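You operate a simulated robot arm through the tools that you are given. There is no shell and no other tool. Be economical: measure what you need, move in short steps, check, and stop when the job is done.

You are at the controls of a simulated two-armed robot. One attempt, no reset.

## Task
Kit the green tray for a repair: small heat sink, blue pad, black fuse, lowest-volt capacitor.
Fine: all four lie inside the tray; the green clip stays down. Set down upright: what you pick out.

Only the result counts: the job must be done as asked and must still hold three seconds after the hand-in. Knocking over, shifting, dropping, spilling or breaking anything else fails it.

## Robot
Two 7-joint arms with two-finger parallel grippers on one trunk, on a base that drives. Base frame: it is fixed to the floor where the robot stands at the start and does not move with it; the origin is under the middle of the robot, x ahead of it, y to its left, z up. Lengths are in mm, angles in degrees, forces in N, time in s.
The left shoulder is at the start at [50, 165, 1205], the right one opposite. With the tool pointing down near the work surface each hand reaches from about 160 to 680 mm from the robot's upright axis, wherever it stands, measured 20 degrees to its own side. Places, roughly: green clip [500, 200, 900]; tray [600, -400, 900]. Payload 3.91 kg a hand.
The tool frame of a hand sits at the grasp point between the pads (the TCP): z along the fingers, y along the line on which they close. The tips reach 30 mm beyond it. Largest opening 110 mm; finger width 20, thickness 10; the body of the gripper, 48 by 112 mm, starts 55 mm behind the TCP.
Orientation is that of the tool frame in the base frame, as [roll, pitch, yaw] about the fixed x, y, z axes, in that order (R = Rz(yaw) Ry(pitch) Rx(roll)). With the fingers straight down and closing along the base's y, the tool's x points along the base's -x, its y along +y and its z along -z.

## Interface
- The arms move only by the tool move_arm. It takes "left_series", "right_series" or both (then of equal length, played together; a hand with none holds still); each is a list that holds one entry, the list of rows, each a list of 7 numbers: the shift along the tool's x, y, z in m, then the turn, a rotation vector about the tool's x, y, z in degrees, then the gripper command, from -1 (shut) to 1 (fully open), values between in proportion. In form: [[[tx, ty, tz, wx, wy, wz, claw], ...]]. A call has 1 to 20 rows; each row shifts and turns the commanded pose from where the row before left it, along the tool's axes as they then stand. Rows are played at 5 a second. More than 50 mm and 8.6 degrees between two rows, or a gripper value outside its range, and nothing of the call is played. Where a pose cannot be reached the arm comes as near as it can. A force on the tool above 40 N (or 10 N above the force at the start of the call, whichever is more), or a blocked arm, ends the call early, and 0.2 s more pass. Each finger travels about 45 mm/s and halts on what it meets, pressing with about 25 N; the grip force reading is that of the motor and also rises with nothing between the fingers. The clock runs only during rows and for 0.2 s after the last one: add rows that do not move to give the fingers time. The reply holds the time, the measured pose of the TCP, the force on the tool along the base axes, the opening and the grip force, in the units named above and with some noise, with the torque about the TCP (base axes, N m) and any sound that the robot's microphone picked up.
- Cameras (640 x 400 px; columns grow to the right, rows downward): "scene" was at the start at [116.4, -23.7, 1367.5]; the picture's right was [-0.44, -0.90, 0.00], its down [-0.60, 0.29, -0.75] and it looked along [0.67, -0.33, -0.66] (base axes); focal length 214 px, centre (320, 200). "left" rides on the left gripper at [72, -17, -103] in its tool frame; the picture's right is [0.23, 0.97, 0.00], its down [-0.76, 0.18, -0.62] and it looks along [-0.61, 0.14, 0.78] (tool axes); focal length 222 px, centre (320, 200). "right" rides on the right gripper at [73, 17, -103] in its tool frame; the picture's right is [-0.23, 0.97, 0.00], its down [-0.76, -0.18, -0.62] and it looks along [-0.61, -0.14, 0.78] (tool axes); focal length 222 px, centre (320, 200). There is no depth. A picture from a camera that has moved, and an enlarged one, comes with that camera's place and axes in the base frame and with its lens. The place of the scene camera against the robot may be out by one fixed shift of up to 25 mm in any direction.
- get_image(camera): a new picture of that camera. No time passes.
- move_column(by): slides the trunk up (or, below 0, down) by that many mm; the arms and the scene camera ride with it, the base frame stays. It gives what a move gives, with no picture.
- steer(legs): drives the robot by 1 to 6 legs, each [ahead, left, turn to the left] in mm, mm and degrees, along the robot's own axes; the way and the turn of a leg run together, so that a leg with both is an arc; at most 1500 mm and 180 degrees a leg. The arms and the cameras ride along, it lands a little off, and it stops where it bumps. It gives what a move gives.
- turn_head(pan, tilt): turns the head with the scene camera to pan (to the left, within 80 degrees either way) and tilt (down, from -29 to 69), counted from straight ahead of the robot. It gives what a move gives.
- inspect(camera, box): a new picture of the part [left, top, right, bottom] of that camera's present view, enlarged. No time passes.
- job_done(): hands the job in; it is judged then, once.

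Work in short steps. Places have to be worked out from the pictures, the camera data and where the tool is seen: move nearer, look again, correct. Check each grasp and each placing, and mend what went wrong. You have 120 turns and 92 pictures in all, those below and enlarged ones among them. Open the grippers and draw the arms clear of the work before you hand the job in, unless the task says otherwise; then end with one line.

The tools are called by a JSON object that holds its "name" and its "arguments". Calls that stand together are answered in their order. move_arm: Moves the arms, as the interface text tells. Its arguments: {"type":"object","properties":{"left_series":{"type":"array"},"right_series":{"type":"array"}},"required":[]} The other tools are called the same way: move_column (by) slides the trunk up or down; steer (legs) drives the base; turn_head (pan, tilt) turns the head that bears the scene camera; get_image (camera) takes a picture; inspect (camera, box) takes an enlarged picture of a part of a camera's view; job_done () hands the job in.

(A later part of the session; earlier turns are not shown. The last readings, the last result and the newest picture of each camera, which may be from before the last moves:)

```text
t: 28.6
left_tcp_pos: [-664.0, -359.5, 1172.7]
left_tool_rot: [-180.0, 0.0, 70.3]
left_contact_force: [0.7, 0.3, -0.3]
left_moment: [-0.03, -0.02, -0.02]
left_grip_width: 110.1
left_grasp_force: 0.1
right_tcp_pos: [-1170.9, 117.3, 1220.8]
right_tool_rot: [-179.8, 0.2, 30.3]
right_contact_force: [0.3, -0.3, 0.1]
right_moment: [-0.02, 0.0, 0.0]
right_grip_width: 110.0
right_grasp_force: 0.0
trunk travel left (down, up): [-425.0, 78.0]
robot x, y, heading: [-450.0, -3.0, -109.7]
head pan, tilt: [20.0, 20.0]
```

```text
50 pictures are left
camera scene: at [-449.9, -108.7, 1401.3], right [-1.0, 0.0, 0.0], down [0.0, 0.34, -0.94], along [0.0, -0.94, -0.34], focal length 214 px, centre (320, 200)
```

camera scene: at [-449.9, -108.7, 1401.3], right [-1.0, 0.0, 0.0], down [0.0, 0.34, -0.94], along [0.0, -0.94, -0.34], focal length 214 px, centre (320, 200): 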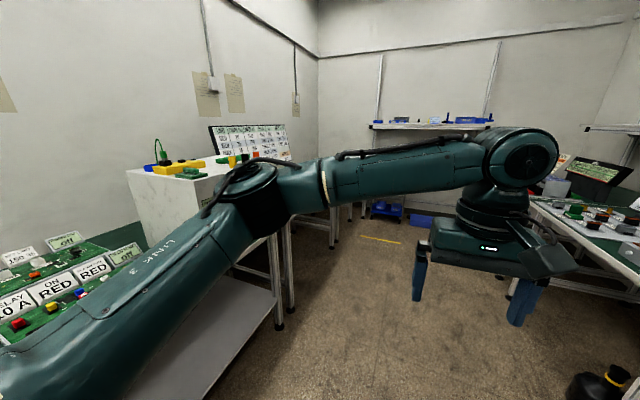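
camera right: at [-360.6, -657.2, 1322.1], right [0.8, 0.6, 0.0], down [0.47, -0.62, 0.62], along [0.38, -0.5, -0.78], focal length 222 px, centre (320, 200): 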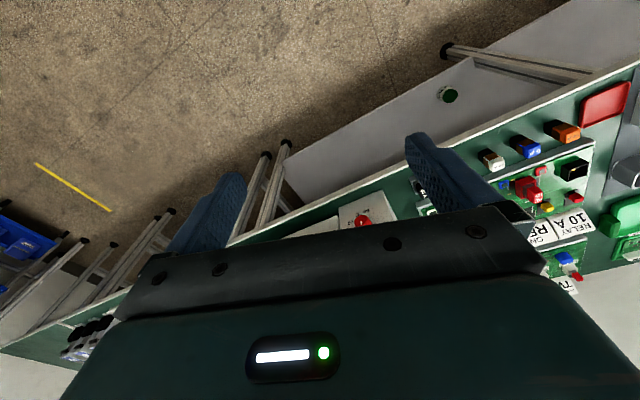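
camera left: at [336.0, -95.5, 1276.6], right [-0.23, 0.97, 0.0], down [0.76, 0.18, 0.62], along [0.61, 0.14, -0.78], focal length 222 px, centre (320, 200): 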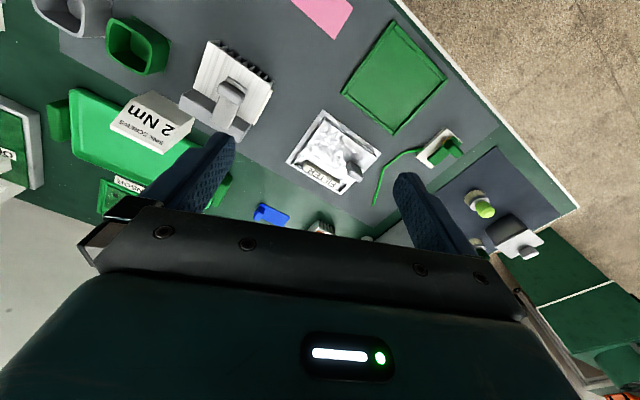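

The bench behind holds many coloured components, so I'll turn back to it and enlarge.

{"name": "turn_head", "arguments": {"pan": -50, "tilt": 25}}

{"name": "inspect", "arguments": {"camera": "scene", "box": [180, 110, 380, 235]}}

{"name": "inspect", "arguments": {"camera": "scene", "box": [420, 160, 640, 298]}}

```text
t: 30.0
left_tcp_pos: [-665.3, -360.5, 1172.2]
left_tool_rot: [179.9, 0.0, 70.2]
left_contact_force: [0.4, -0.1, 0.1]
left_moment: [0.01, -0.01, 0.05]
left_grip_width: 110.0
left_grasp_force: 0.0
right_tcp_pos: [-1170.9, 116.6, 1219.8]
right_tool_rot: [-179.9, 0.1, 30.4]
right_contact_force: [0.3, 0.9, 0.4]
right_moment: [0.01, -0.03, 0.02]
right_grip_width: 110.3
right_grasp_force: 0.0
trunk travel left (down, up): [-425.0, 78.0]
robot x, y, heading: [-453.8, 1.6, -109.8]
head pan, tilt: [-50.0, 25.0]
```

```text
3.20 times, centred on (280, 172) of scene
camera zoom: at [-536.6, -47.5, 1393.2], right [-0.35, 0.94, 0.0], down [0.4, 0.15, -0.91], along [-0.85, -0.31, -0.42], focal length 686 px, centre (448, 288)
```

zoom: 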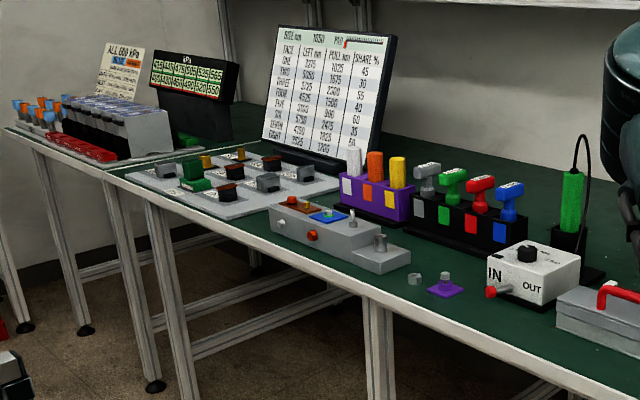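

```text
2.90 times, centred on (530, 229) of scene
camera zoom: at [-536.6, -47.5, 1393.2], right [-0.35, 0.94, 0.0], down [0.4, 0.15, -0.91], along [-0.85, -0.31, -0.42], focal length 622 px, centre (-289, 116)
```

zoom: 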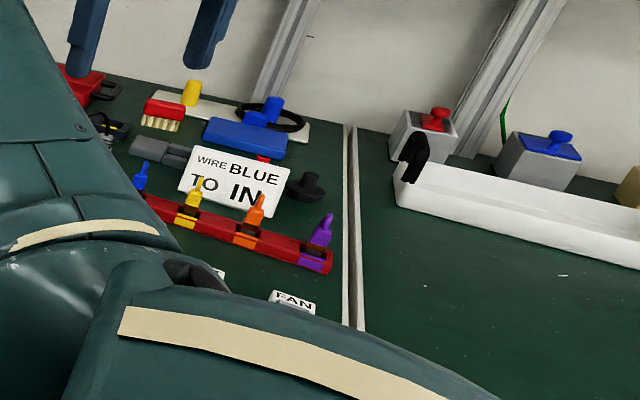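

No capacitors there either. One more look at the remaining direction before returning.

{"name": "turn_head", "arguments": {"pan": -80, "tilt": 25}}

{"name": "get_image", "arguments": {"camera": "scene"}}

{"name": "get_image", "arguments": {"camera": "right"}}

```text
t: 30.9
left_tcp_pos: [-664.4, -360.0, 1173.4]
left_tool_rot: [180.0, 0.0, 70.3]
left_contact_force: [-0.4, 1.5, 0.6]
left_moment: [0.0, -0.01, 0.01]
left_grip_width: 110.2
left_grasp_force: 0.0
right_tcp_pos: [-1170.9, 116.4, 1220.0]
right_tool_rot: [-179.9, 0.1, 30.2]
right_contact_force: [0.4, 0.4, -0.6]
right_moment: [0.01, 0.02, -0.01]
right_grip_width: 110.1
right_grasp_force: 0.1
trunk travel left (down, up): [-425.0, 78.0]
robot x, y, heading: [-454.1, 2.9, -109.9]
head pan, tilt: [-80.0, 25.0]
```

```text
47 pictures are left
camera scene: at [-541.0, 0.0, 1393.2], right [0.17, 0.99, 0.0], down [0.42, -0.07, -0.91], along [-0.89, 0.15, -0.42], focal length 214 px, centre (320, 200)
```

scene: 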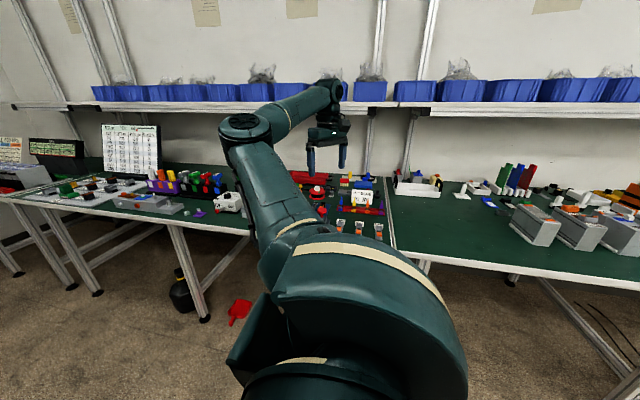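

```text
46 pictures are left
camera right: at [-1100.0, 138.0, 1322.1], right [0.3, -0.96, 0.0], down [-0.75, -0.23, 0.62], along [-0.6, -0.18, -0.78], focal length 222 px, centre (320, 200)
```

right: 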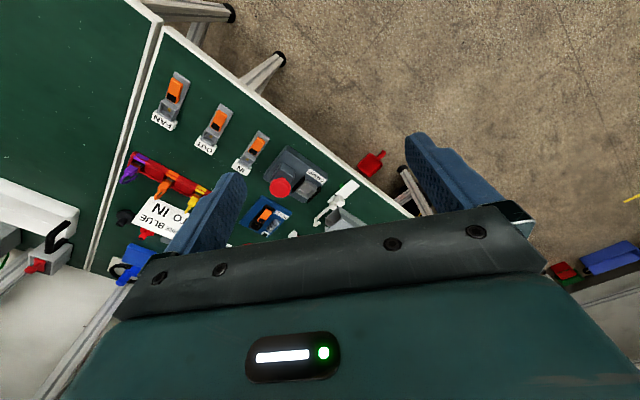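

I'll enlarge the remaining part of that bench.

{"name": "inspect", "arguments": {"camera": "scene", "box": [440, 145, 640, 270]}}

```text
3.20 times, centred on (540, 208) of scene
camera zoom: at [-541.0, 0.0, 1393.2], right [0.17, 0.99, 0.0], down [0.42, -0.07, -0.91], along [-0.89, 0.15, -0.42], focal length 686 px, centre (-384, 176)
```

zoom: 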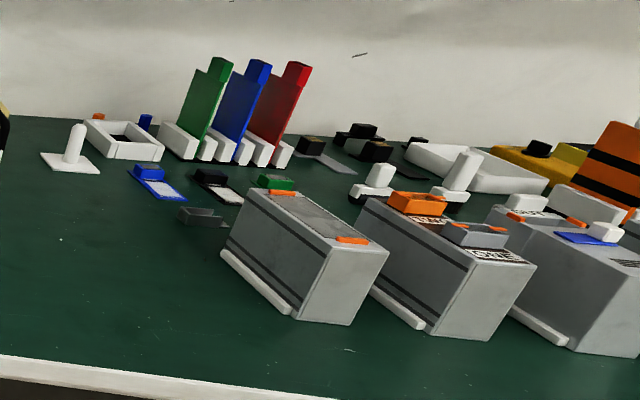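

No capacitors here. They may be hidden on the main table, for example under the FILTER cover. I'll refold the right arm, then drive back squared up with the table, whose front edge is turned about -23°.

{"name": "move_arm", "arguments": {"right_series": [[[0, 0, 0, 0, 0, -8, 1], [0, 0, 0, 0, 0, -8, 1], [0, 0, 0, 0, 0, -8, 1], [0, 0, 0, 0, 0, -8, 1], [0, 0, 0, 0, 0, -8, 1], [-0.02, 0.04, 0, 0, 0, 0, 1], [-0.02, 0.04, 0, 0, 0, 0, 1], [-0.02, 0.04, 0, 0, 0, 0, 1], [-0.02, 0.04, 0, 0, 0, 0, 1], [-0.02, 0.04, 0, 0, 0, 0, 1], [-0.02, 0.04, 0, 0, 0, 0, 1], [-0.02, 0.04, 0, 0, 0, 0, 1], [-0.02, 0.04, 0, 0, 0, 0, 1], [0, 0.02, 0, 0, 0, 0, 1]]]}}

{"name": "steer", "arguments": {"legs": [[0, 0, 87], [400, 275, 0]]}}

{"name": "turn_head", "arguments": {"pan": 0, "tilt": 50}}

{"name": "get_image", "arguments": {"camera": "scene"}}

```text
t: 33.6
left_tcp_pos: [-660.0, -358.5, 1172.9]
left_tool_rot: [179.1, -0.4, 68.0]
left_contact_force: [13.2, 0.2, -2.5]
left_moment: [-0.21, 1.43, -1.17]
left_grip_width: 109.9
left_grasp_force: 0.2
right_tcp_pos: [-942.9, -123.5, 1220.6]
right_tool_rot: [180.0, 0.0, 69.6]
right_contact_force: [-0.2, 0.0, -0.3]
right_moment: [0.0, -0.03, -0.03]
right_grip_width: 109.9
right_grasp_force: 0.0
trunk travel left (down, up): [-425.0, 78.0]
robot x, y, heading: [-452.8, -2.7, -109.8]
head pan, tilt: [-80.0, 25.0]
stopped in row 13 (left hand): the force on the tool passed its limit (the readings are from after the stop); the commanded pose is now the measured one
```

```text
t: 40.3
left_tcp_pos: [371.2, -107.7, 1172.6]
left_tool_rot: [179.1, -0.3, 156.1]
left_contact_force: [-3.2, 34.9, -5.2]
left_moment: [-3.85, -0.73, -3.2]
left_grip_width: 110.2
left_grasp_force: 0.1
right_tcp_pos: [125.9, -384.9, 1219.6]
right_tool_rot: [180.0, 0.0, 157.9]
right_contact_force: [-0.6, 0.9, 0.2]
right_moment: [0.01, 0.03, -0.03]
right_grip_width: 110.2
right_grasp_force: 0.0
trunk travel left (down, up): [-425.0, 78.0]
robot x, y, heading: [21.1, 111.1, -21.5]
head pan, tilt: [-80.0, 25.0]
```

```text
t: 41.8
left_tcp_pos: [372.0, -109.0, 1173.3]
left_tool_rot: [179.1, -0.5, 156.1]
left_contact_force: [0.5, 11.4, -1.4]
left_moment: [-1.24, -0.08, -1.0]
left_grip_width: 109.9
left_grasp_force: 0.0
right_tcp_pos: [125.5, -384.7, 1219.3]
right_tool_rot: [179.9, 0.1, 157.9]
right_contact_force: [-0.6, 0.5, -0.1]
right_moment: [0.02, 0.02, 0.0]
right_grip_width: 109.8
right_grasp_force: 0.1
trunk travel left (down, up): [-425.0, 78.0]
robot x, y, heading: [18.1, 107.9, -21.4]
head pan, tilt: [0.0, 50.0]
```

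```text
44 pictures are left
camera scene: at [129.8, 83.7, 1355.7], right [-0.37, -0.93, 0.0], down [-0.71, 0.28, -0.64], along [0.6, -0.24, -0.77], focal length 214 px, centre (320, 200)
```

scene: 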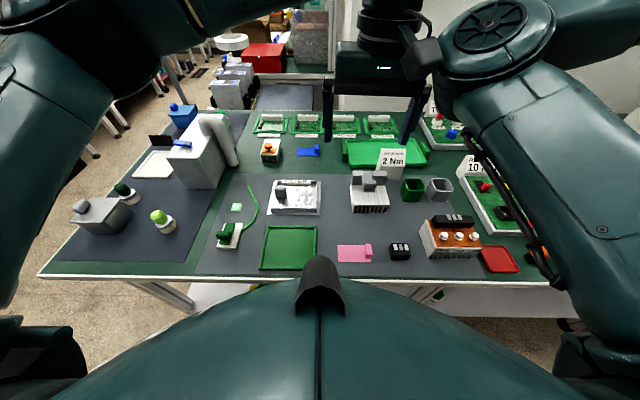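

The robot is now square to the table, but the left hand was touching the right arm. I'll move the left hand away to the left.

{"name": "move_arm", "arguments": {"left_series": [[[0, 0.04, 0, 0, 0, 0, 1], [0, 0.04, 0, 0, 0, 0, 1], [0, 0.04, 0, 0, 0, 0, 1], [0, 0.04, 0, 0, 0, 0, 1], [0, 0.04, 0, 0, 0, 0, 1], [0, 0, 0, 0, 0, 0, 1]]]}}

{"name": "get_image", "arguments": {"camera": "left"}}

{"name": "inspect", "arguments": {"camera": "scene", "box": [240, 110, 460, 247]}}

```text
t: 43.2
left_tcp_pos: [449.7, 73.5, 1176.6]
left_tool_rot: [179.1, -0.4, 156.1]
left_contact_force: [0.5, 0.0, -0.3]
left_moment: [0.0, 0.03, 0.01]
left_grip_width: 109.8
left_grasp_force: 0.0
right_tcp_pos: [126.1, -386.0, 1218.8]
right_tool_rot: [179.7, 0.0, 157.9]
right_contact_force: [-0.3, -0.5, 0.1]
right_moment: [0.02, 0.02, 0.0]
right_grip_width: 110.2
right_grasp_force: 0.1
trunk travel left (down, up): [-425.0, 78.0]
robot x, y, heading: [18.7, 111.9, -21.4]
head pan, tilt: [0.0, 50.0]
```

```text
43 pictures are left
camera left: at [376.3, 85.9, 1279.9], right [0.19, 0.98, 0.02], down [0.77, -0.16, 0.62], along [0.61, -0.1, -0.78], focal length 222 px, centre (320, 200)
```

left: 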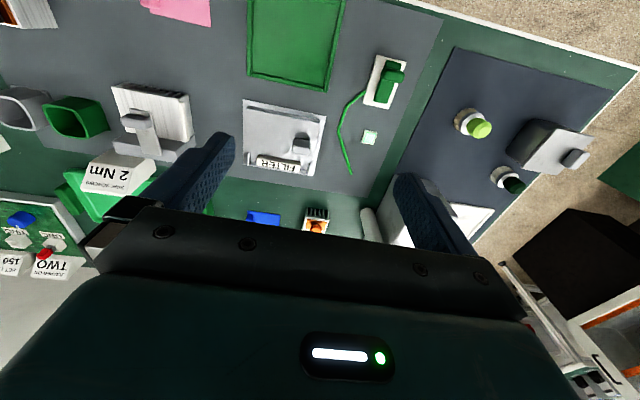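

```text
2.91 times, centred on (350, 178) of scene
camera zoom: at [129.7, 83.2, 1355.7], right [-0.37, -0.93, 0.0], down [-0.71, 0.28, -0.64], along [0.6, -0.24, -0.77], focal length 624 px, centre (233, 262)
```

zoom: 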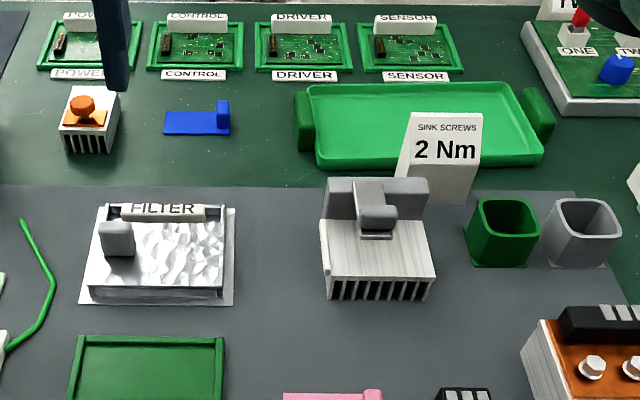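

I can see the layout squarely now. I'll look at the FILTER cover close up with the left-hand camera.

{"name": "inspect", "arguments": {"camera": "left", "box": [220, 80, 350, 190]}}

{"name": "inspect", "arguments": {"camera": "scene", "box": [205, 170, 345, 258]}}

```text
3.64 times, centred on (285, 135) of left
camera zoom: at [376.3, 85.9, 1279.9], right [0.19, 0.98, 0.02], down [0.77, -0.16, 0.62], along [0.61, -0.1, -0.78], focal length 808 px, centre (447, 436)
```

zoom: 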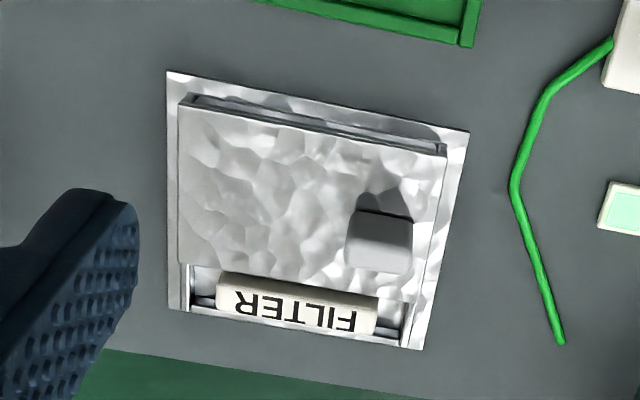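

```text
4.55 times, centred on (275, 214) of scene
camera zoom: at [129.7, 83.2, 1355.7], right [-0.37, -0.93, 0.0], down [-0.71, 0.28, -0.64], along [0.6, -0.24, -0.77], focal length 975 px, centre (524, 136)
```

zoom: 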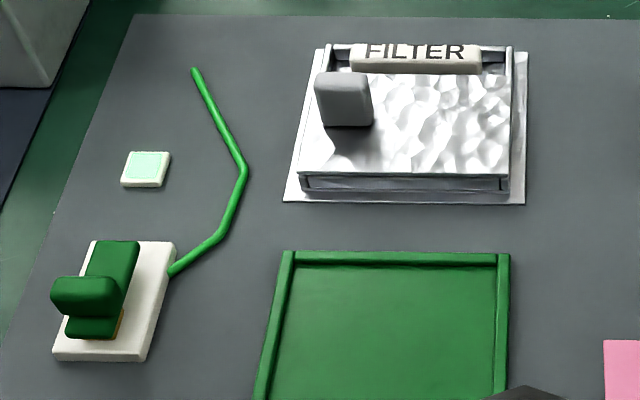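

The FILTER block has a cover with rails. Before touching it I'll check the card boards at the back and the right-side boards at high magnification.

{"name": "inspect", "arguments": {"camera": "scene", "box": [245, 108, 325, 158]}}

{"name": "inspect", "arguments": {"camera": "scene", "box": [325, 100, 475, 180]}}

```text
8.00 times, centred on (285, 133) of scene
camera zoom: at [129.7, 83.2, 1355.7], right [-0.37, -0.93, 0.0], down [-0.71, 0.28, -0.64], along [0.6, -0.24, -0.77], focal length 1716 px, centre (600, 736)
```

zoom: 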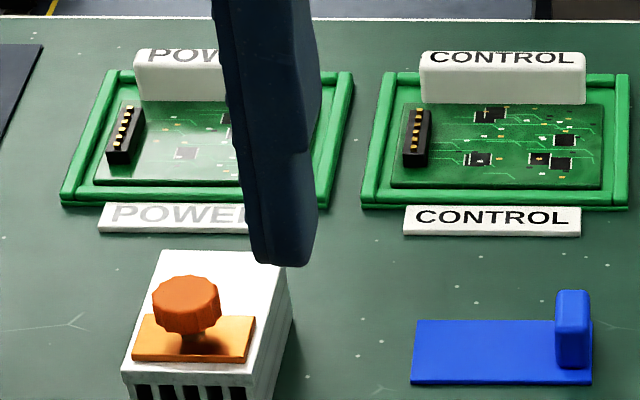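

```text
4.27 times, centred on (400, 140) of scene
camera zoom: at [129.7, 83.2, 1355.7], right [-0.37, -0.93, 0.0], down [-0.71, 0.28, -0.64], along [0.6, -0.24, -0.77], focal length 915 px, centre (-21, 456)
```

zoom: 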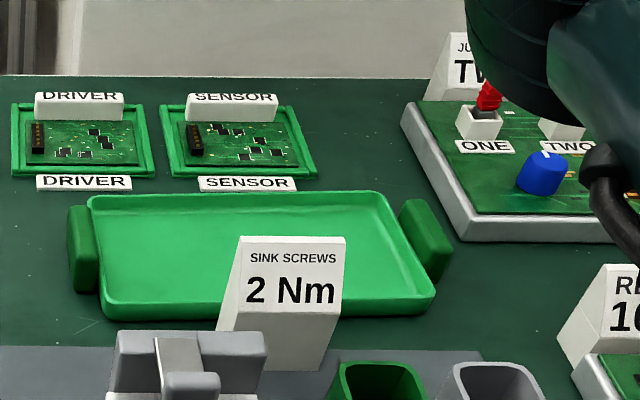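

No capacitors on the cards, so they are most likely under the FILTER shield. I'll hover the left hand over the shield's grey knob, estimated at (536, 30), and look closely.

{"name": "move_arm", "arguments": {"left_series": [[[-0.03, -0.003, 0.03, 0, 0, -2.5, 1], [-0.033, -0.003, 0.03, 0, 0, 0, 1], [-0.033, -0.003, 0.03, 0, 0, 0, 1], [0, 0, 0.04, 0, 0, 0, 1], [0, 0, 0.02, 0, 0, 0, 1], [0, 0, 0, 0, 0, 0, 1]]]}}

{"name": "get_image", "arguments": {"camera": "left"}}

```text
t: 44.6
left_tcp_pos: [536.4, 32.8, 1025.1]
left_tool_rot: [179.0, -0.3, 158.6]
left_contact_force: [0.1, -0.3, -0.3]
left_moment: [0.0, 0.0, -0.04]
left_grip_width: 110.2
left_grasp_force: 0.1
right_tcp_pos: [127.3, -385.4, 1219.7]
right_tool_rot: [180.0, -0.1, 157.9]
right_contact_force: [0.6, -0.5, -0.4]
right_moment: [0.0, -0.02, -0.02]
right_grip_width: 109.9
right_grasp_force: 0.1
trunk travel left (down, up): [-425.0, 78.0]
robot x, y, heading: [18.9, 108.9, -21.8]
head pan, tilt: [0.0, 50.0]
```

```text
37 pictures are left
camera left: at [463.1, 42.6, 1129.3], right [0.14, 0.99, 0.02], down [0.77, -0.12, 0.62], along [0.62, -0.08, -0.78], focal length 222 px, centre (320, 200)
```

left: 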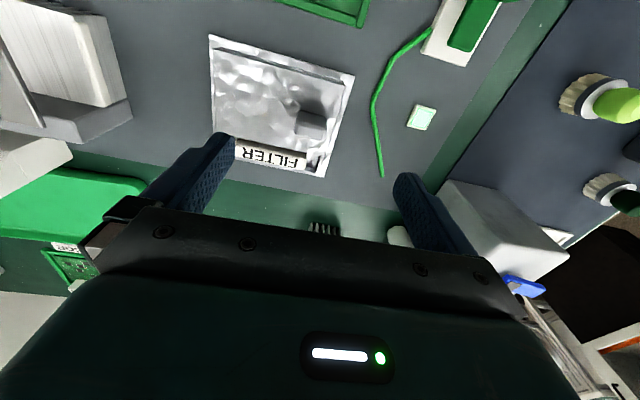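

Both views agree on the knob at about (540, 27), top near z=905. I'll descend to about z=930 and look again.

{"name": "move_arm", "arguments": {"left_series": [[[-0.006, -0.004, 0.035, 0, 0, 0, 1], [0, 0, 0.035, 0, 0, 0, 1], [0, 0, 0.025, 0, 0, 0, 1], [0, 0, 0, 0, 0, 0, 1]]]}}

{"name": "get_image", "arguments": {"camera": "left"}}

```text
t: 45.6
left_tcp_pos: [539.3, 28.9, 928.7]
left_tool_rot: [179.2, -0.4, 158.6]
left_contact_force: [-0.5, -0.7, -0.1]
left_moment: [-0.01, 0.01, -0.01]
left_grip_width: 109.9
left_grasp_force: 0.2
right_tcp_pos: [126.7, -385.0, 1219.5]
right_tool_rot: [179.9, 0.0, 157.9]
right_contact_force: [-0.3, 0.3, -0.4]
right_moment: [-0.01, 0.02, 0.0]
right_grip_width: 110.1
right_grasp_force: 0.0
trunk travel left (down, up): [-425.0, 78.0]
robot x, y, heading: [17.1, 110.1, -21.6]
head pan, tilt: [0.0, 50.0]
```

```text
36 pictures are left
camera left: at [466.1, 38.8, 1033.1], right [0.14, 0.99, 0.02], down [0.77, -0.12, 0.62], along [0.62, -0.08, -0.78], focal length 222 px, centre (320, 200)
```

left: 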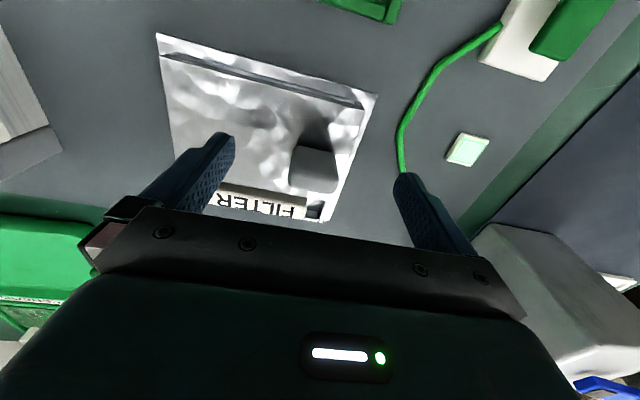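

The knob is centred between the fingers. I'll go down 12 mm and close gently.

{"name": "move_arm", "arguments": {"left_series": [[[-0.003, -0.003, 0.006, 0, 0, 0, 1], [0, 0, 0.006, 0, 0, 0, 1], [0, 0, 0, 0, 0, 0, 0], [0, 0, 0, 0, 0, 0, -0.6], [0, 0, 0, 0, 0, 0, -1], [0, 0, 0, 0, 0, 0, -1], [0, 0, 0, 0, 0, 0, -1], [0, 0, 0, 0, 0, 0, -1]]]}}

{"name": "inspect", "arguments": {"camera": "left", "box": [140, 20, 460, 220]}}

```text
t: 47.4
left_tcp_pos: [543.8, 25.0, 918.3]
left_tool_rot: [179.1, -0.3, 158.6]
left_contact_force: [1.0, 5.7, 2.0]
left_moment: [0.0, 0.17, -0.2]
left_grip_width: 33.9
left_grasp_force: 45.0
right_tcp_pos: [125.9, -385.3, 1220.1]
right_tool_rot: [179.9, 0.0, 157.8]
right_contact_force: [-0.1, 0.5, 0.5]
right_moment: [0.01, 0.0, -0.02]
right_grip_width: 109.8
right_grasp_force: 0.1
trunk travel left (down, up): [-425.0, 78.0]
robot x, y, heading: [21.6, 110.2, -21.7]
head pan, tilt: [0.0, 50.0]
```

```text
2.00 times, centred on (300, 120) of left
camera zoom: at [469.3, 34.6, 1022.2], right [0.14, 0.99, 0.02], down [0.77, -0.12, 0.62], along [0.62, -0.08, -0.78], focal length 444 px, centre (360, 360)
```

zoom: 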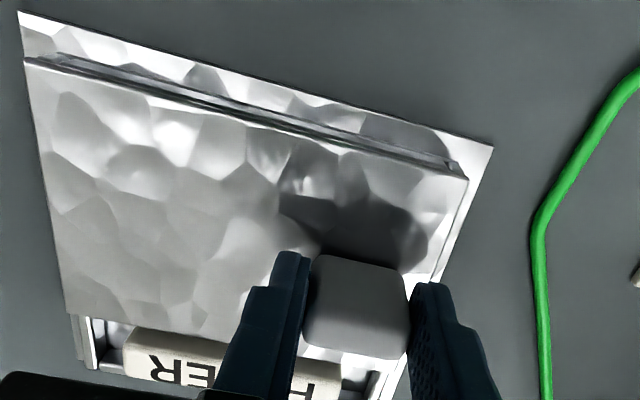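

The knob is gripped at 34 mm. I'll lift 6 mm to see whether the cover comes off freely.

{"name": "move_arm", "arguments": {"left_series": [[[0, 0, -0.002, 0, 0, 0, -1], [0, 0, -0.002, 0, 0, 0, -1], [0, 0, -0.002, 0, 0, 0, -1], [0, 0, 0, 0, 0, 0, -1]]]}}

{"name": "inspect", "arguments": {"camera": "left", "box": [140, 20, 460, 220]}}

```text
t: 48.4
left_tcp_pos: [543.8, 24.2, 921.0]
left_tool_rot: [179.0, -0.6, 158.6]
left_contact_force: [6.1, 1.4, -16.4]
left_moment: [1.75, -0.63, -0.62]
left_grip_width: 33.4
left_grasp_force: 45.3
right_tcp_pos: [127.5, -385.4, 1218.9]
right_tool_rot: [179.9, -0.1, 157.8]
right_contact_force: [-0.2, 0.2, -1.1]
right_moment: [0.01, 0.01, -0.04]
right_grip_width: 110.0
right_grasp_force: 0.0
trunk travel left (down, up): [-425.0, 78.0]
robot x, y, heading: [18.2, 108.4, -21.4]
head pan, tilt: [0.0, 50.0]
```

```text
2.00 times, centred on (300, 120) of left
camera zoom: at [469.4, 33.4, 1025.9], right [0.14, 0.99, 0.02], down [0.78, -0.13, 0.62], along [0.61, -0.07, -0.79], focal length 444 px, centre (360, 360)
```

zoom: 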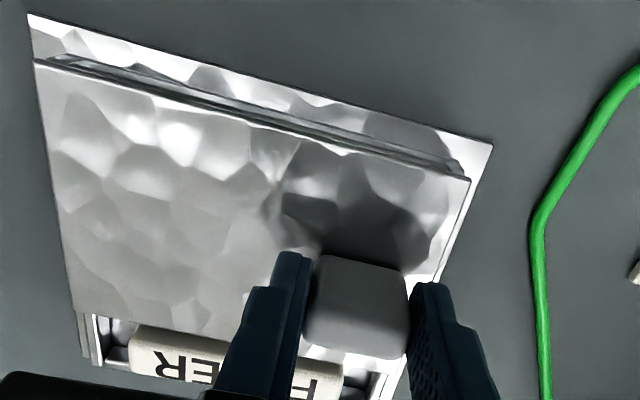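

Lifting met 16 N. The moment puts the reaction about 113 mm to the right of the knob, which is the cover's right edge, so it looks hinged there. As a test I'll tilt the tool 3° about the forward axis and see whether the force drops.

{"name": "move_arm", "arguments": {"left_series": [[[0, -0.001, 0, -1.5, 0, 0, -1], [0, -0.001, 0, -1.5, 0, 0, -1], [0, 0, 0, 0, 0, 0, -1]]]}}

```text
t: 49.2
left_tcp_pos: [542.4, 23.3, 926.0]
left_tool_rot: [176.2, 0.0, 158.6]
left_contact_force: [0.0, 10.1, 4.9]
left_moment: [-0.05, 0.39, -0.17]
left_grip_width: 33.5
left_grasp_force: 44.7
right_tcp_pos: [125.5, -384.7, 1220.5]
right_tool_rot: [180.0, 0.1, 157.9]
right_contact_force: [0.3, -0.3, 0.9]
right_moment: [0.01, -0.02, 0.0]
right_grip_width: 110.0
right_grasp_force: 0.1
trunk travel left (down, up): [-425.0, 78.0]
robot x, y, heading: [14.4, 108.9, -21.7]
head pan, tilt: [0.0, 50.0]
```

Force dropped, so the cover is hinged on its right edge. I'll open it along the arc by another 25° and check.

{"name": "move_arm", "arguments": {"left_series": [[[0, 0.001, 0, 0, 0, 0, -1], [0, -0.0022, -0.0097, -5, 0, 0, -1], [0, -0.0022, -0.0097, -5, 0, 0, -1], [0, -0.0022, -0.0097, -5, 0, 0, -1], [0, -0.0022, -0.0097, -5, 0, 0, -1], [0, -0.0022, -0.0097, -5, 0, 0, -1], [0, 0, 0, 0, 0, 0, -1]]]}}

{"name": "get_image", "arguments": {"camera": "scene"}}

```text
t: 50.5
left_tcp_pos: [532.8, 0.6, 958.7]
left_tool_rot: [156.3, -0.5, 157.8]
left_contact_force: [-0.6, -9.0, -6.2]
left_moment: [-0.29, 0.21, 0.62]
left_grip_width: 33.4
left_grasp_force: 45.5
right_tcp_pos: [126.9, -386.2, 1219.5]
right_tool_rot: [180.0, 0.0, 157.8]
right_contact_force: [-0.1, -0.1, -0.3]
right_moment: [-0.06, 0.06, 0.0]
right_grip_width: 110.1
right_grasp_force: 0.1
trunk travel left (down, up): [-425.0, 78.0]
robot x, y, heading: [19.3, 108.5, -21.6]
head pan, tilt: [0.0, 50.0]
stopped in row 6 (left hand): the force on the tool passed its limit (the readings are from after the stop); the commanded pose is now the measured one
```

```text
33 pictures are left
camera scene: at [130.9, 83.2, 1355.7], right [-0.37, -0.93, 0.0], down [-0.71, 0.28, -0.64], along [0.6, -0.24, -0.77], focal length 214 px, centre (320, 200)
```

scene: 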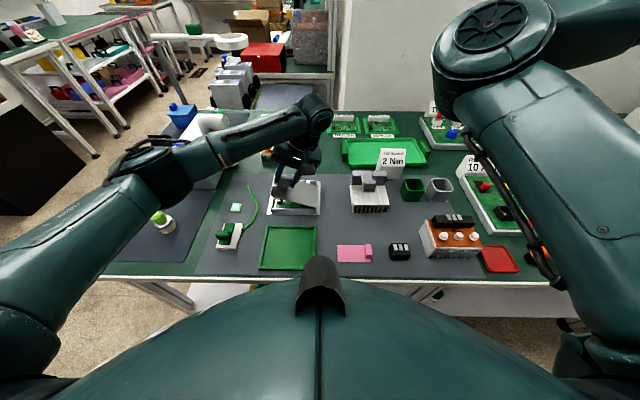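

The opening works. Refitting the arc puts the hinge at about 114 mm to the right and 46 mm below the TCP. I'll continue with corrected steps.

{"name": "move_arm", "arguments": {"left_series": [[[0, -0.002, 0.0, 0, 0, 0, -1], [0, -0.0035, -0.0078, -4, 0, 0, -1], [0, -0.0035, -0.0078, -4, 0, 0, -1], [0, -0.0035, -0.0078, -4, 0, 0, -1], [0, -0.0035, -0.0078, -4, 0, 0, -1], [0, -0.0035, -0.0078, -4, 0, 0, -1], [0, 0, 0, 0, 0, 0, -1]]]}}

```text
t: 52.1
left_tcp_pos: [519.5, -33.2, 982.2]
left_tool_rot: [135.9, -0.5, 157.9]
left_contact_force: [5.1, -3.1, -4.8]
left_moment: [-0.01, -0.47, -0.05]
left_grip_width: 33.4
left_grasp_force: 45.5
right_tcp_pos: [124.8, -385.9, 1220.8]
right_tool_rot: [179.9, 0.0, 158.0]
right_contact_force: [-0.6, 0.0, -0.5]
right_moment: [-0.01, 0.02, -0.01]
right_grip_width: 109.9
right_grasp_force: 0.0
trunk travel left (down, up): [-425.0, 78.0]
robot x, y, heading: [21.4, 106.0, -21.7]
head pan, tilt: [0.0, 50.0]
```

Forces are low with the lid at about 43°. Continuing to about 63°.

{"name": "move_arm", "arguments": {"left_series": [[[0, -0.0035, -0.0078, -4, 0, 0, -1], [0, -0.0035, -0.0078, -4, 0, 0, -1], [0, -0.0035, -0.0078, -4, 0, 0, -1], [0, -0.0035, -0.0078, -4, 0, 0, -1], [0, -0.0035, -0.0078, -4, 0, 0, -1], [0, 0, 0, 0, 0, 0, -1]]]}}

{"name": "get_image", "arguments": {"camera": "scene"}}

```text
t: 53.0
left_tcp_pos: [510.2, -52.8, 989.4]
left_tool_rot: [123.5, 0.3, 156.6]
left_contact_force: [10.2, -16.2, -7.7]
left_moment: [-1.33, -0.04, -0.52]
left_grip_width: 33.8
left_grasp_force: 44.8
left hand out of reach, approached as far as the arm can: row 3, 4
right_tcp_pos: [127.2, -388.0, 1219.5]
right_tool_rot: [180.0, -0.1, 157.7]
right_contact_force: [0.4, 0.0, 1.0]
right_moment: [-0.01, 0.02, -0.02]
right_grip_width: 109.9
right_grasp_force: 0.1
trunk travel left (down, up): [-425.0, 78.0]
robot x, y, heading: [23.1, 109.0, -22.0]
head pan, tilt: [0.0, 50.0]
stopped in row 4 (left hand): the force on the tool passed its limit (the readings are from after the stop); the commanded pose is now the measured one
```

```text
32 pictures are left
camera scene: at [132.0, 81.5, 1355.4], right [-0.37, -0.93, 0.0], down [-0.71, 0.28, -0.64], along [0.6, -0.24, -0.77], focal length 214 px, centre (320, 200)
```

scene: 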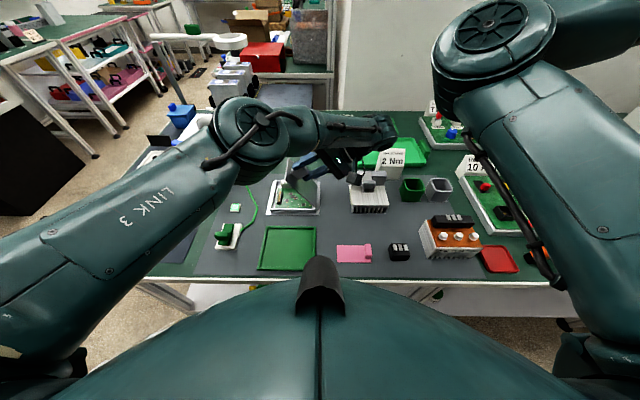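

The left wrist is at its limit with the lid at about 56°. I'll check what is inside.

{"name": "inspect", "arguments": {"camera": "scene", "box": [255, 165, 335, 215]}}

```text
8.00 times, centred on (295, 190) of scene
camera zoom: at [132.0, 81.5, 1355.4], right [-0.37, -0.93, 0.0], down [-0.71, 0.28, -0.64], along [0.6, -0.24, -0.77], focal length 1716 px, centre (520, 280)
```

zoom: 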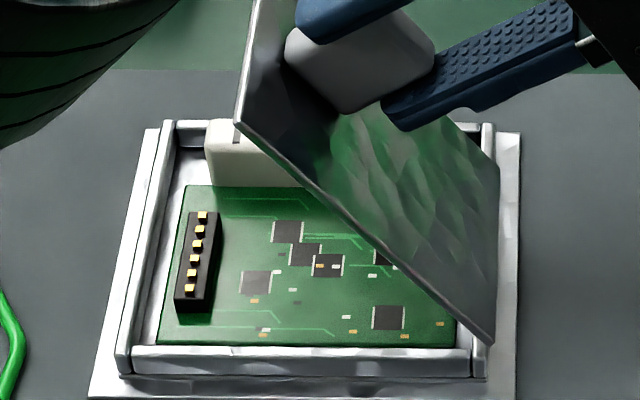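

It is just another card board, with no capacitors, so I'll close the lid back along the same arc.

{"name": "move_arm", "arguments": {"left_series": [[[0, 0.003, 0.008, 4, 0.8, -0.6, -1], [0, 0.003, 0.008, 4, 0.8, -0.5, -1], [0, 0.003, 0.008, 4, 0, 0, -1], [0, 0.003, 0.008, 4, 0, 0, -1], [0, 0, 0, 0, 0, 0, -1]]]}}

```text
t: 54.2
left_tcp_pos: [522.9, -26.2, 977.4]
left_tool_rot: [139.5, 0.2, 158.7]
left_contact_force: [16.5, -27.3, -7.0]
left_moment: [-1.53, 0.87, -0.49]
left_grip_width: 33.7
left_grasp_force: 44.9
right_tcp_pos: [125.6, -389.9, 1218.3]
right_tool_rot: [179.8, -0.3, 157.7]
right_contact_force: [0.8, 1.1, 0.2]
right_moment: [-0.02, -0.04, -0.02]
right_grip_width: 110.0
right_grasp_force: 0.1
trunk travel left (down, up): [-425.0, 78.0]
robot x, y, heading: [17.6, 109.7, -22.0]
head pan, tilt: [0.0, 50.0]
```

There's some strain from the earlier over-reach. I'll relax it with a small corrective turn and shift before going on.

{"name": "move_arm", "arguments": {"left_series": [[[-0.0015, 0.001, 0, 1.5, 0, 0, -1], [-0.0015, 0.001, 0, 1.5, 0, 0, -1], [0, 0, 0, 0, 0, 0, -1]]]}}

```text
t: 55.0
left_tcp_pos: [523.0, -22.0, 975.8]
left_tool_rot: [142.2, -0.2, 158.8]
left_contact_force: [-0.7, -13.7, -30.9]
left_moment: [0.45, 0.03, -0.01]
left_grip_width: 33.6
left_grasp_force: 45.9
right_tcp_pos: [127.1, -388.4, 1219.1]
right_tool_rot: [179.8, -0.1, 157.8]
right_contact_force: [0.6, 0.6, -0.6]
right_moment: [-0.01, 0.0, -0.04]
right_grip_width: 109.9
right_grasp_force: 0.2
trunk travel left (down, up): [-425.0, 78.0]
robot x, y, heading: [19.1, 106.5, -22.1]
head pan, tilt: [0.0, 50.0]
```

The moment is now near zero but the lid pulls down and right, so I'll shift the hand that way, then continue closing.

{"name": "move_arm", "arguments": {"left_series": [[[0, -0.002, 0.0015, 0, 0, 0, -1], [0, -0.0025, 0.0015, 0, 0, 0, -1], [0, 0, 0, 0, 0, 0, -1]]]}}

```text
t: 55.8
left_tcp_pos: [522.7, -23.3, 976.7]
left_tool_rot: [141.9, 0.1, 158.9]
left_contact_force: [-4.2, -7.1, -6.7]
left_moment: [0.02, 1.28, -0.2]
left_grip_width: 33.2
left_grasp_force: 44.9
right_tcp_pos: [125.6, -388.0, 1219.9]
right_tool_rot: [179.8, 0.0, 157.8]
right_contact_force: [-0.5, -0.2, 0.4]
right_moment: [0.02, 0.01, 0.03]
right_grip_width: 110.0
right_grasp_force: 0.2
trunk travel left (down, up): [-425.0, 78.0]
robot x, y, heading: [17.6, 106.9, -21.6]
head pan, tilt: [0.0, 50.0]
```

Relaxed. Closing further.

{"name": "move_arm", "arguments": {"left_series": [[[0, 0.003, 0.008, 4, 0, 0, -1], [0, 0.003, 0.008, 4, 0, 0, -1], [0, 0.003, 0.008, 4, 0, 0, -1], [0, 0.003, 0.008, 4, 0, 0, -1], [0, 0, 0, 0, 0, 0, -1]]]}}

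```text
t: 57.0
left_tcp_pos: [533.4, 2.4, 956.3]
left_tool_rot: [158.1, 0.3, 158.9]
left_contact_force: [2.4, -6.6, 5.4]
left_moment: [-0.78, 0.41, -0.36]
left_grip_width: 33.5
left_grasp_force: 45.7
right_tcp_pos: [124.3, -387.0, 1220.5]
right_tool_rot: [179.8, 0.0, 157.9]
right_contact_force: [-0.3, 0.0, -0.2]
right_moment: [0.02, -0.01, 0.0]
right_grip_width: 110.0
right_grasp_force: 0.1
trunk travel left (down, up): [-425.0, 78.0]
robot x, y, heading: [16.7, 109.6, -21.5]
head pan, tilt: [0.0, 50.0]
```

Good. Four more steps.

{"name": "move_arm", "arguments": {"left_series": [[[0, 0.0028, 0.008, 4, 0, 0, -1], [0, 0.0028, 0.008, 4, 0, 0, -1], [0, 0.0028, 0.008, 4, 0, 0, -1], [0, 0.0028, 0.008, 4, 0, 0, -1], [0, 0, 0, 0, 0, 0, -1]]]}}

```text
t: 58.2
left_tcp_pos: [541.9, 22.0, 928.5]
left_tool_rot: [174.1, 0.4, 159.0]
left_contact_force: [10.5, -0.5, 14.7]
left_moment: [-1.3, 0.39, -0.53]
left_grip_width: 33.6
left_grasp_force: 45.1
right_tcp_pos: [124.3, -385.8, 1219.4]
right_tool_rot: [180.0, 0.0, 157.8]
right_contact_force: [0.2, 0.2, -0.6]
right_moment: [-0.01, 0.05, 0.0]
right_grip_width: 109.8
right_grasp_force: 0.0
trunk travel left (down, up): [-425.0, 78.0]
robot x, y, heading: [23.7, 110.3, -21.7]
head pan, tilt: [0.0, 50.0]
```

About 5° remain, so I'll finish closing and release.

{"name": "move_arm", "arguments": {"left_series": [[[-0.001, 0.001, 0.004, 3, 0, 0, -1], [0, 0.001, 0.005, 2, 0, 0, -1], [0, 0, 0.0, 0, 0, 0, -1], [0, 0, 0, 0, 0, 0, -0.2], [0, 0, 0, 0, 0, 0, 0], [0, 0, 0, 0, 0, 0, 0]]]}}

{"name": "inspect", "arguments": {"camera": "left", "box": [140, 20, 460, 220]}}

```text
t: 59.6
left_tcp_pos: [541.2, 24.7, 919.3]
left_tool_rot: [178.9, 0.2, 158.8]
left_contact_force: [-0.5, 0.7, 0.8]
left_moment: [0.0, -0.01, 0.03]
left_grip_width: 54.8
left_grasp_force: 0.0
right_tcp_pos: [124.8, -386.7, 1219.5]
right_tool_rot: [179.8, 0.0, 157.8]
right_contact_force: [0.3, 0.1, 0.7]
right_moment: [0.03, 0.01, 0.02]
right_grip_width: 110.1
right_grasp_force: 0.0
trunk travel left (down, up): [-425.0, 78.0]
robot x, y, heading: [21.0, 106.3, -21.6]
head pan, tilt: [0.0, 50.0]
```

```text
2.00 times, centred on (300, 120) of left
camera zoom: at [466.7, 32.9, 1021.8], right [0.14, 0.99, 0.02], down [0.77, -0.12, 0.63], along [0.62, -0.07, -0.78], focal length 444 px, centre (360, 360)
```

zoom: 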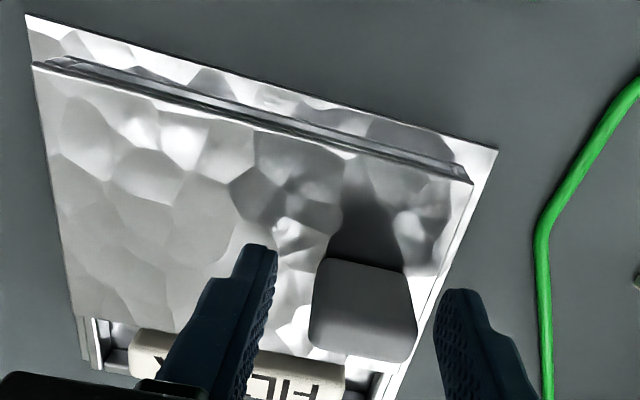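

The lid is closed again. I'll lift the left hand clear, back up, and turn left to survey the left-hand benches with zoom.

{"name": "move_arm", "arguments": {"left_series": [[[0, 0, -0.04, 0, 0, 0, 1], [0, 0, -0.045, 0, 0, 0, 1], [0, 0, -0.045, 0, 0, 0, 1], [0.03, 0, -0.04, 0, 0, 0, 1], [0.04, 0, -0.03, 0, 0, 0, 1], [0.04, 0, -0.03, 0, 0, 0, 1], [0, 0, 0, 0, 0, 0, 1]]]}}

{"name": "steer", "arguments": {"legs": [[-500, 0, 0], [0, 0, 80]]}}

{"name": "turn_head", "arguments": {"pan": 55, "tilt": 15}}

{"name": "get_image", "arguments": {"camera": "scene"}}

```text
t: 61.2
left_tcp_pos: [438.5, 59.6, 1148.2]
left_tool_rot: [178.9, 0.2, 159.0]
left_contact_force: [-0.8, 0.0, 0.0]
left_moment: [0.03, 0.0, 0.01]
left_grip_width: 110.1
left_grasp_force: 0.1
right_tcp_pos: [123.8, -387.6, 1219.7]
right_tool_rot: [179.9, 0.0, 157.7]
right_contact_force: [0.6, 0.1, -0.5]
right_moment: [0.03, 0.03, 0.0]
right_grip_width: 110.1
right_grasp_force: 0.1
trunk travel left (down, up): [-425.0, 78.0]
robot x, y, heading: [15.6, 109.1, -21.8]
head pan, tilt: [0.0, 50.0]
```

```text
t: 67.7
left_tcp_pos: [-327.8, 700.6, 1148.1]
left_tool_rot: [179.1, 0.0, -121.0]
left_contact_force: [-0.4, 0.2, -0.3]
left_moment: [0.03, 0.01, 0.01]
left_grip_width: 110.1
left_grasp_force: 0.0
right_tcp_pos: [57.6, 313.9, 1220.5]
right_tool_rot: [180.0, 0.0, -122.2]
right_contact_force: [0.3, 0.2, -0.6]
right_moment: [0.02, 0.02, -0.01]
right_grip_width: 109.9
right_grasp_force: 0.0
trunk travel left (down, up): [-425.0, 78.0]
robot x, y, heading: [-447.5, 295.1, 58.1]
head pan, tilt: [0.0, 50.0]
```

```text
t: 68.9
left_tcp_pos: [-327.4, 701.6, 1148.1]
left_tool_rot: [179.1, 0.1, -121.0]
left_contact_force: [-0.4, 0.1, 0.1]
left_moment: [-0.01, -0.01, -0.02]
left_grip_width: 109.9
left_grasp_force: 0.0
right_tcp_pos: [58.1, 314.7, 1219.1]
right_tool_rot: [179.9, -0.1, -122.2]
right_contact_force: [-0.2, 0.0, 0.5]
right_moment: [0.01, 0.0, 0.02]
right_grip_width: 109.8
right_grasp_force: 0.0
trunk travel left (down, up): [-425.0, 78.0]
robot x, y, heading: [-445.3, 292.6, 58.5]
head pan, tilt: [55.0, 15.0]
```

```text
29 pictures are left
camera scene: at [-458.2, 420.0, 1409.4], right [0.92, 0.4, 0.0], down [0.1, -0.24, -0.97], along [-0.38, 0.89, -0.26], focal length 214 px, centre (320, 200)
```

scene: 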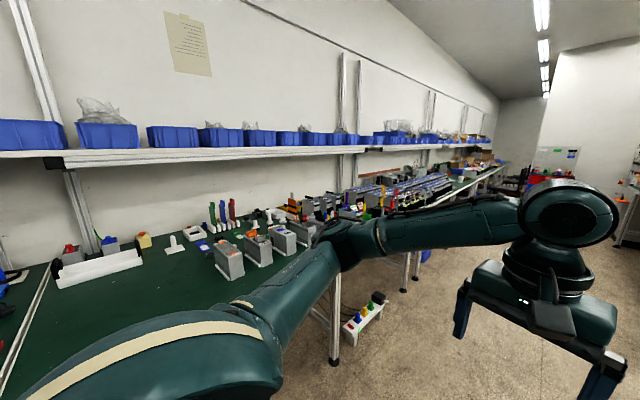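

{"name": "inspect", "arguments": {"camera": "scene", "box": [270, 150, 470, 260]}}

{"name": "inspect", "arguments": {"camera": "scene", "box": [335, 160, 435, 220]}}

```text
3.20 times, centred on (370, 205) of scene
camera zoom: at [-458.2, 420.0, 1409.4], right [0.92, 0.4, 0.0], down [0.1, -0.24, -0.97], along [-0.38, 0.89, -0.26], focal length 686 px, centre (160, 184)
```

zoom: 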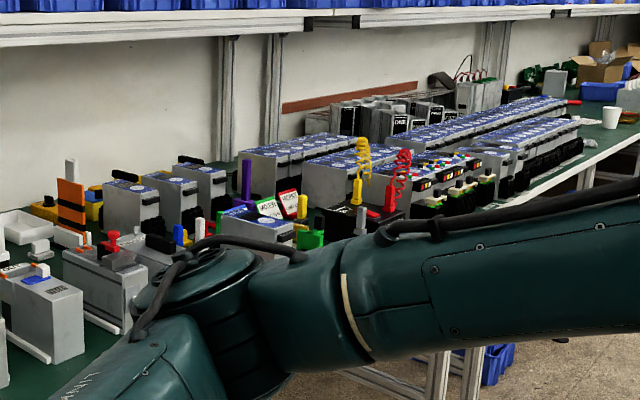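

```text
6.40 times, centred on (385, 190) of scene
camera zoom: at [-458.2, 420.0, 1409.4], right [0.92, 0.4, 0.0], down [0.1, -0.24, -0.97], along [-0.38, 0.89, -0.26], focal length 1373 px, centre (-96, 264)
```

zoom: 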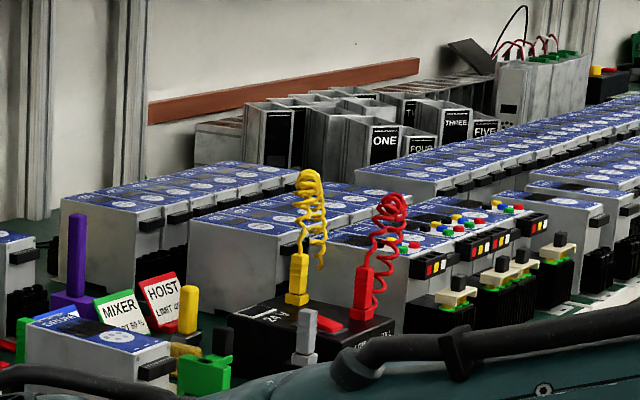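

Those are battery packs, not capacitors. The upright coloured cylinders on top of the cabinet might be the capacitors, so I'll turn back and zoom in on their tops.

{"name": "steer", "arguments": {"legs": [[0, 0, -80]]}}

{"name": "turn_head", "arguments": {"pan": -45, "tilt": 15}}

{"name": "get_image", "arguments": {"camera": "scene"}}

```text
t: 72.7
left_tcp_pos: [-29.2, 247.4, 1148.3]
left_tool_rot: [179.0, 0.1, 159.0]
left_contact_force: [0.4, -0.6, 0.4]
left_moment: [-0.01, 0.02, 0.01]
left_grip_width: 110.0
left_grasp_force: 0.0
right_tcp_pos: [-343.0, -198.9, 1219.4]
right_tool_rot: [179.9, 0.0, 157.8]
right_contact_force: [0.3, -0.6, 0.0]
right_moment: [-0.01, 0.0, 0.01]
right_grip_width: 110.2
right_grasp_force: 0.1
trunk travel left (down, up): [-425.0, 78.0]
robot x, y, heading: [-446.2, 297.9, -21.5]
head pan, tilt: [55.0, 15.0]
```

```text
t: 74.5
left_tcp_pos: [-28.2, 246.4, 1148.6]
left_tool_rot: [178.9, 0.1, 158.9]
left_contact_force: [-0.9, -0.5, -0.3]
left_moment: [-0.03, 0.0, 0.03]
left_grip_width: 110.0
left_grasp_force: 0.1
right_tcp_pos: [-341.9, -198.9, 1218.9]
right_tool_rot: [-180.0, 0.0, 157.8]
right_contact_force: [0.2, 0.5, -0.1]
right_moment: [0.0, -0.01, 0.02]
right_grip_width: 109.8
right_grasp_force: 0.1
trunk travel left (down, up): [-425.0, 78.0]
robot x, y, heading: [-448.8, 295.7, -21.7]
head pan, tilt: [-45.0, 15.0]
```

```text
26 pictures are left
camera scene: at [-372.2, 212.7, 1409.5], right [-0.92, -0.4, 0.0], down [-0.1, 0.24, -0.97], along [0.38, -0.89, -0.26], focal length 214 px, centre (320, 200)
```

scene: 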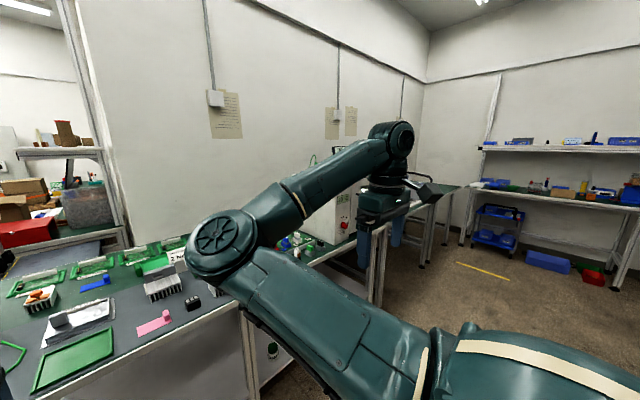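

The arm blocks the view. I'll drive to the right along the table until the cabinet is straight ahead, keeping well back.

{"name": "steer", "arguments": {"legs": [[50, -900, 0]]}}

{"name": "turn_head", "arguments": {"pan": -10, "tilt": 25}}

{"name": "get_image", "arguments": {"camera": "scene"}}

```text
t: 79.2
left_tcp_pos: [-313.4, -597.5, 1148.9]
left_tool_rot: [179.1, 0.1, 158.1]
left_contact_force: [-0.5, -0.3, 0.3]
left_moment: [-0.01, 0.0, 0.01]
left_grip_width: 110.2
left_grasp_force: 0.0
right_tcp_pos: [-634.5, -1039.0, 1219.6]
right_tool_rot: [179.9, 0.0, 157.1]
right_contact_force: [-0.3, 0.8, -0.7]
right_moment: [0.0, 0.01, 0.02]
right_grip_width: 109.9
right_grasp_force: 0.1
trunk travel left (down, up): [-425.0, 78.0]
robot x, y, heading: [-732.9, -542.1, -22.6]
head pan, tilt: [-45.0, 15.0]
```

```text
t: 80.2
left_tcp_pos: [-314.0, -597.0, 1147.9]
left_tool_rot: [179.0, 0.0, 158.1]
left_contact_force: [-0.3, -0.2, -0.6]
left_moment: [0.0, -0.01, -0.02]
left_grip_width: 110.0
left_grasp_force: 0.1
right_tcp_pos: [-635.2, -1039.1, 1219.9]
right_tool_rot: [179.9, 0.0, 156.9]
right_contact_force: [0.1, 0.9, -0.6]
right_moment: [-0.01, 0.01, 0.04]
right_grip_width: 110.1
right_grasp_force: 0.1
trunk travel left (down, up): [-425.0, 78.0]
robot x, y, heading: [-732.3, -538.9, -22.8]
head pan, tilt: [-10.0, 25.0]
```

```text
25 pictures are left
camera scene: at [-616.4, -589.2, 1393.2], right [-0.54, -0.84, 0.0], down [-0.36, 0.23, -0.91], along [0.76, -0.49, -0.42], focal length 214 px, centre (320, 200)
```

scene: 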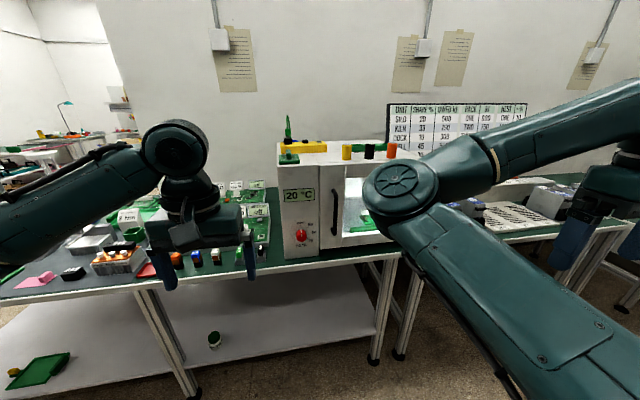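

{"name": "inspect", "arguments": {"camera": "scene", "box": [265, 105, 425, 205]}}

{"name": "inspect", "arguments": {"camera": "scene", "box": [335, 135, 405, 170]}}

```text
4.00 times, centred on (345, 155) of scene
camera zoom: at [-616.4, -589.2, 1393.2], right [-0.54, -0.84, 0.0], down [-0.36, 0.23, -0.91], along [0.76, -0.49, -0.42], focal length 858 px, centre (220, 380)
```

zoom: 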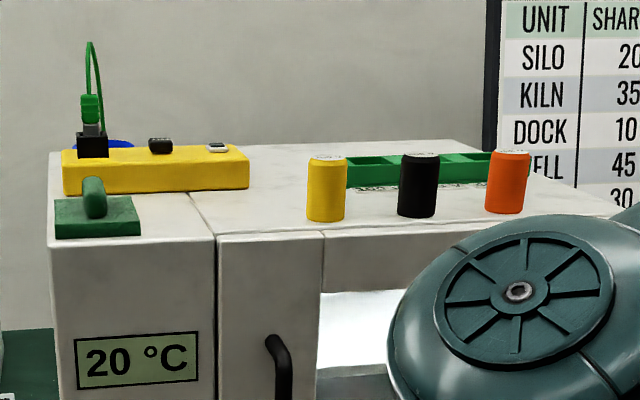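

```text
9.14 times, centred on (370, 152) of scene
camera zoom: at [-616.4, -589.2, 1393.2], right [-0.54, -0.84, 0.0], down [-0.36, 0.23, -0.91], along [0.76, -0.49, -0.42], focal length 1961 px, centre (-137, 634)
```

zoom: 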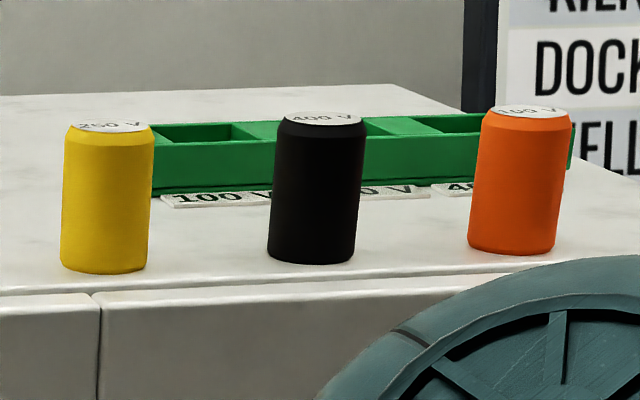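

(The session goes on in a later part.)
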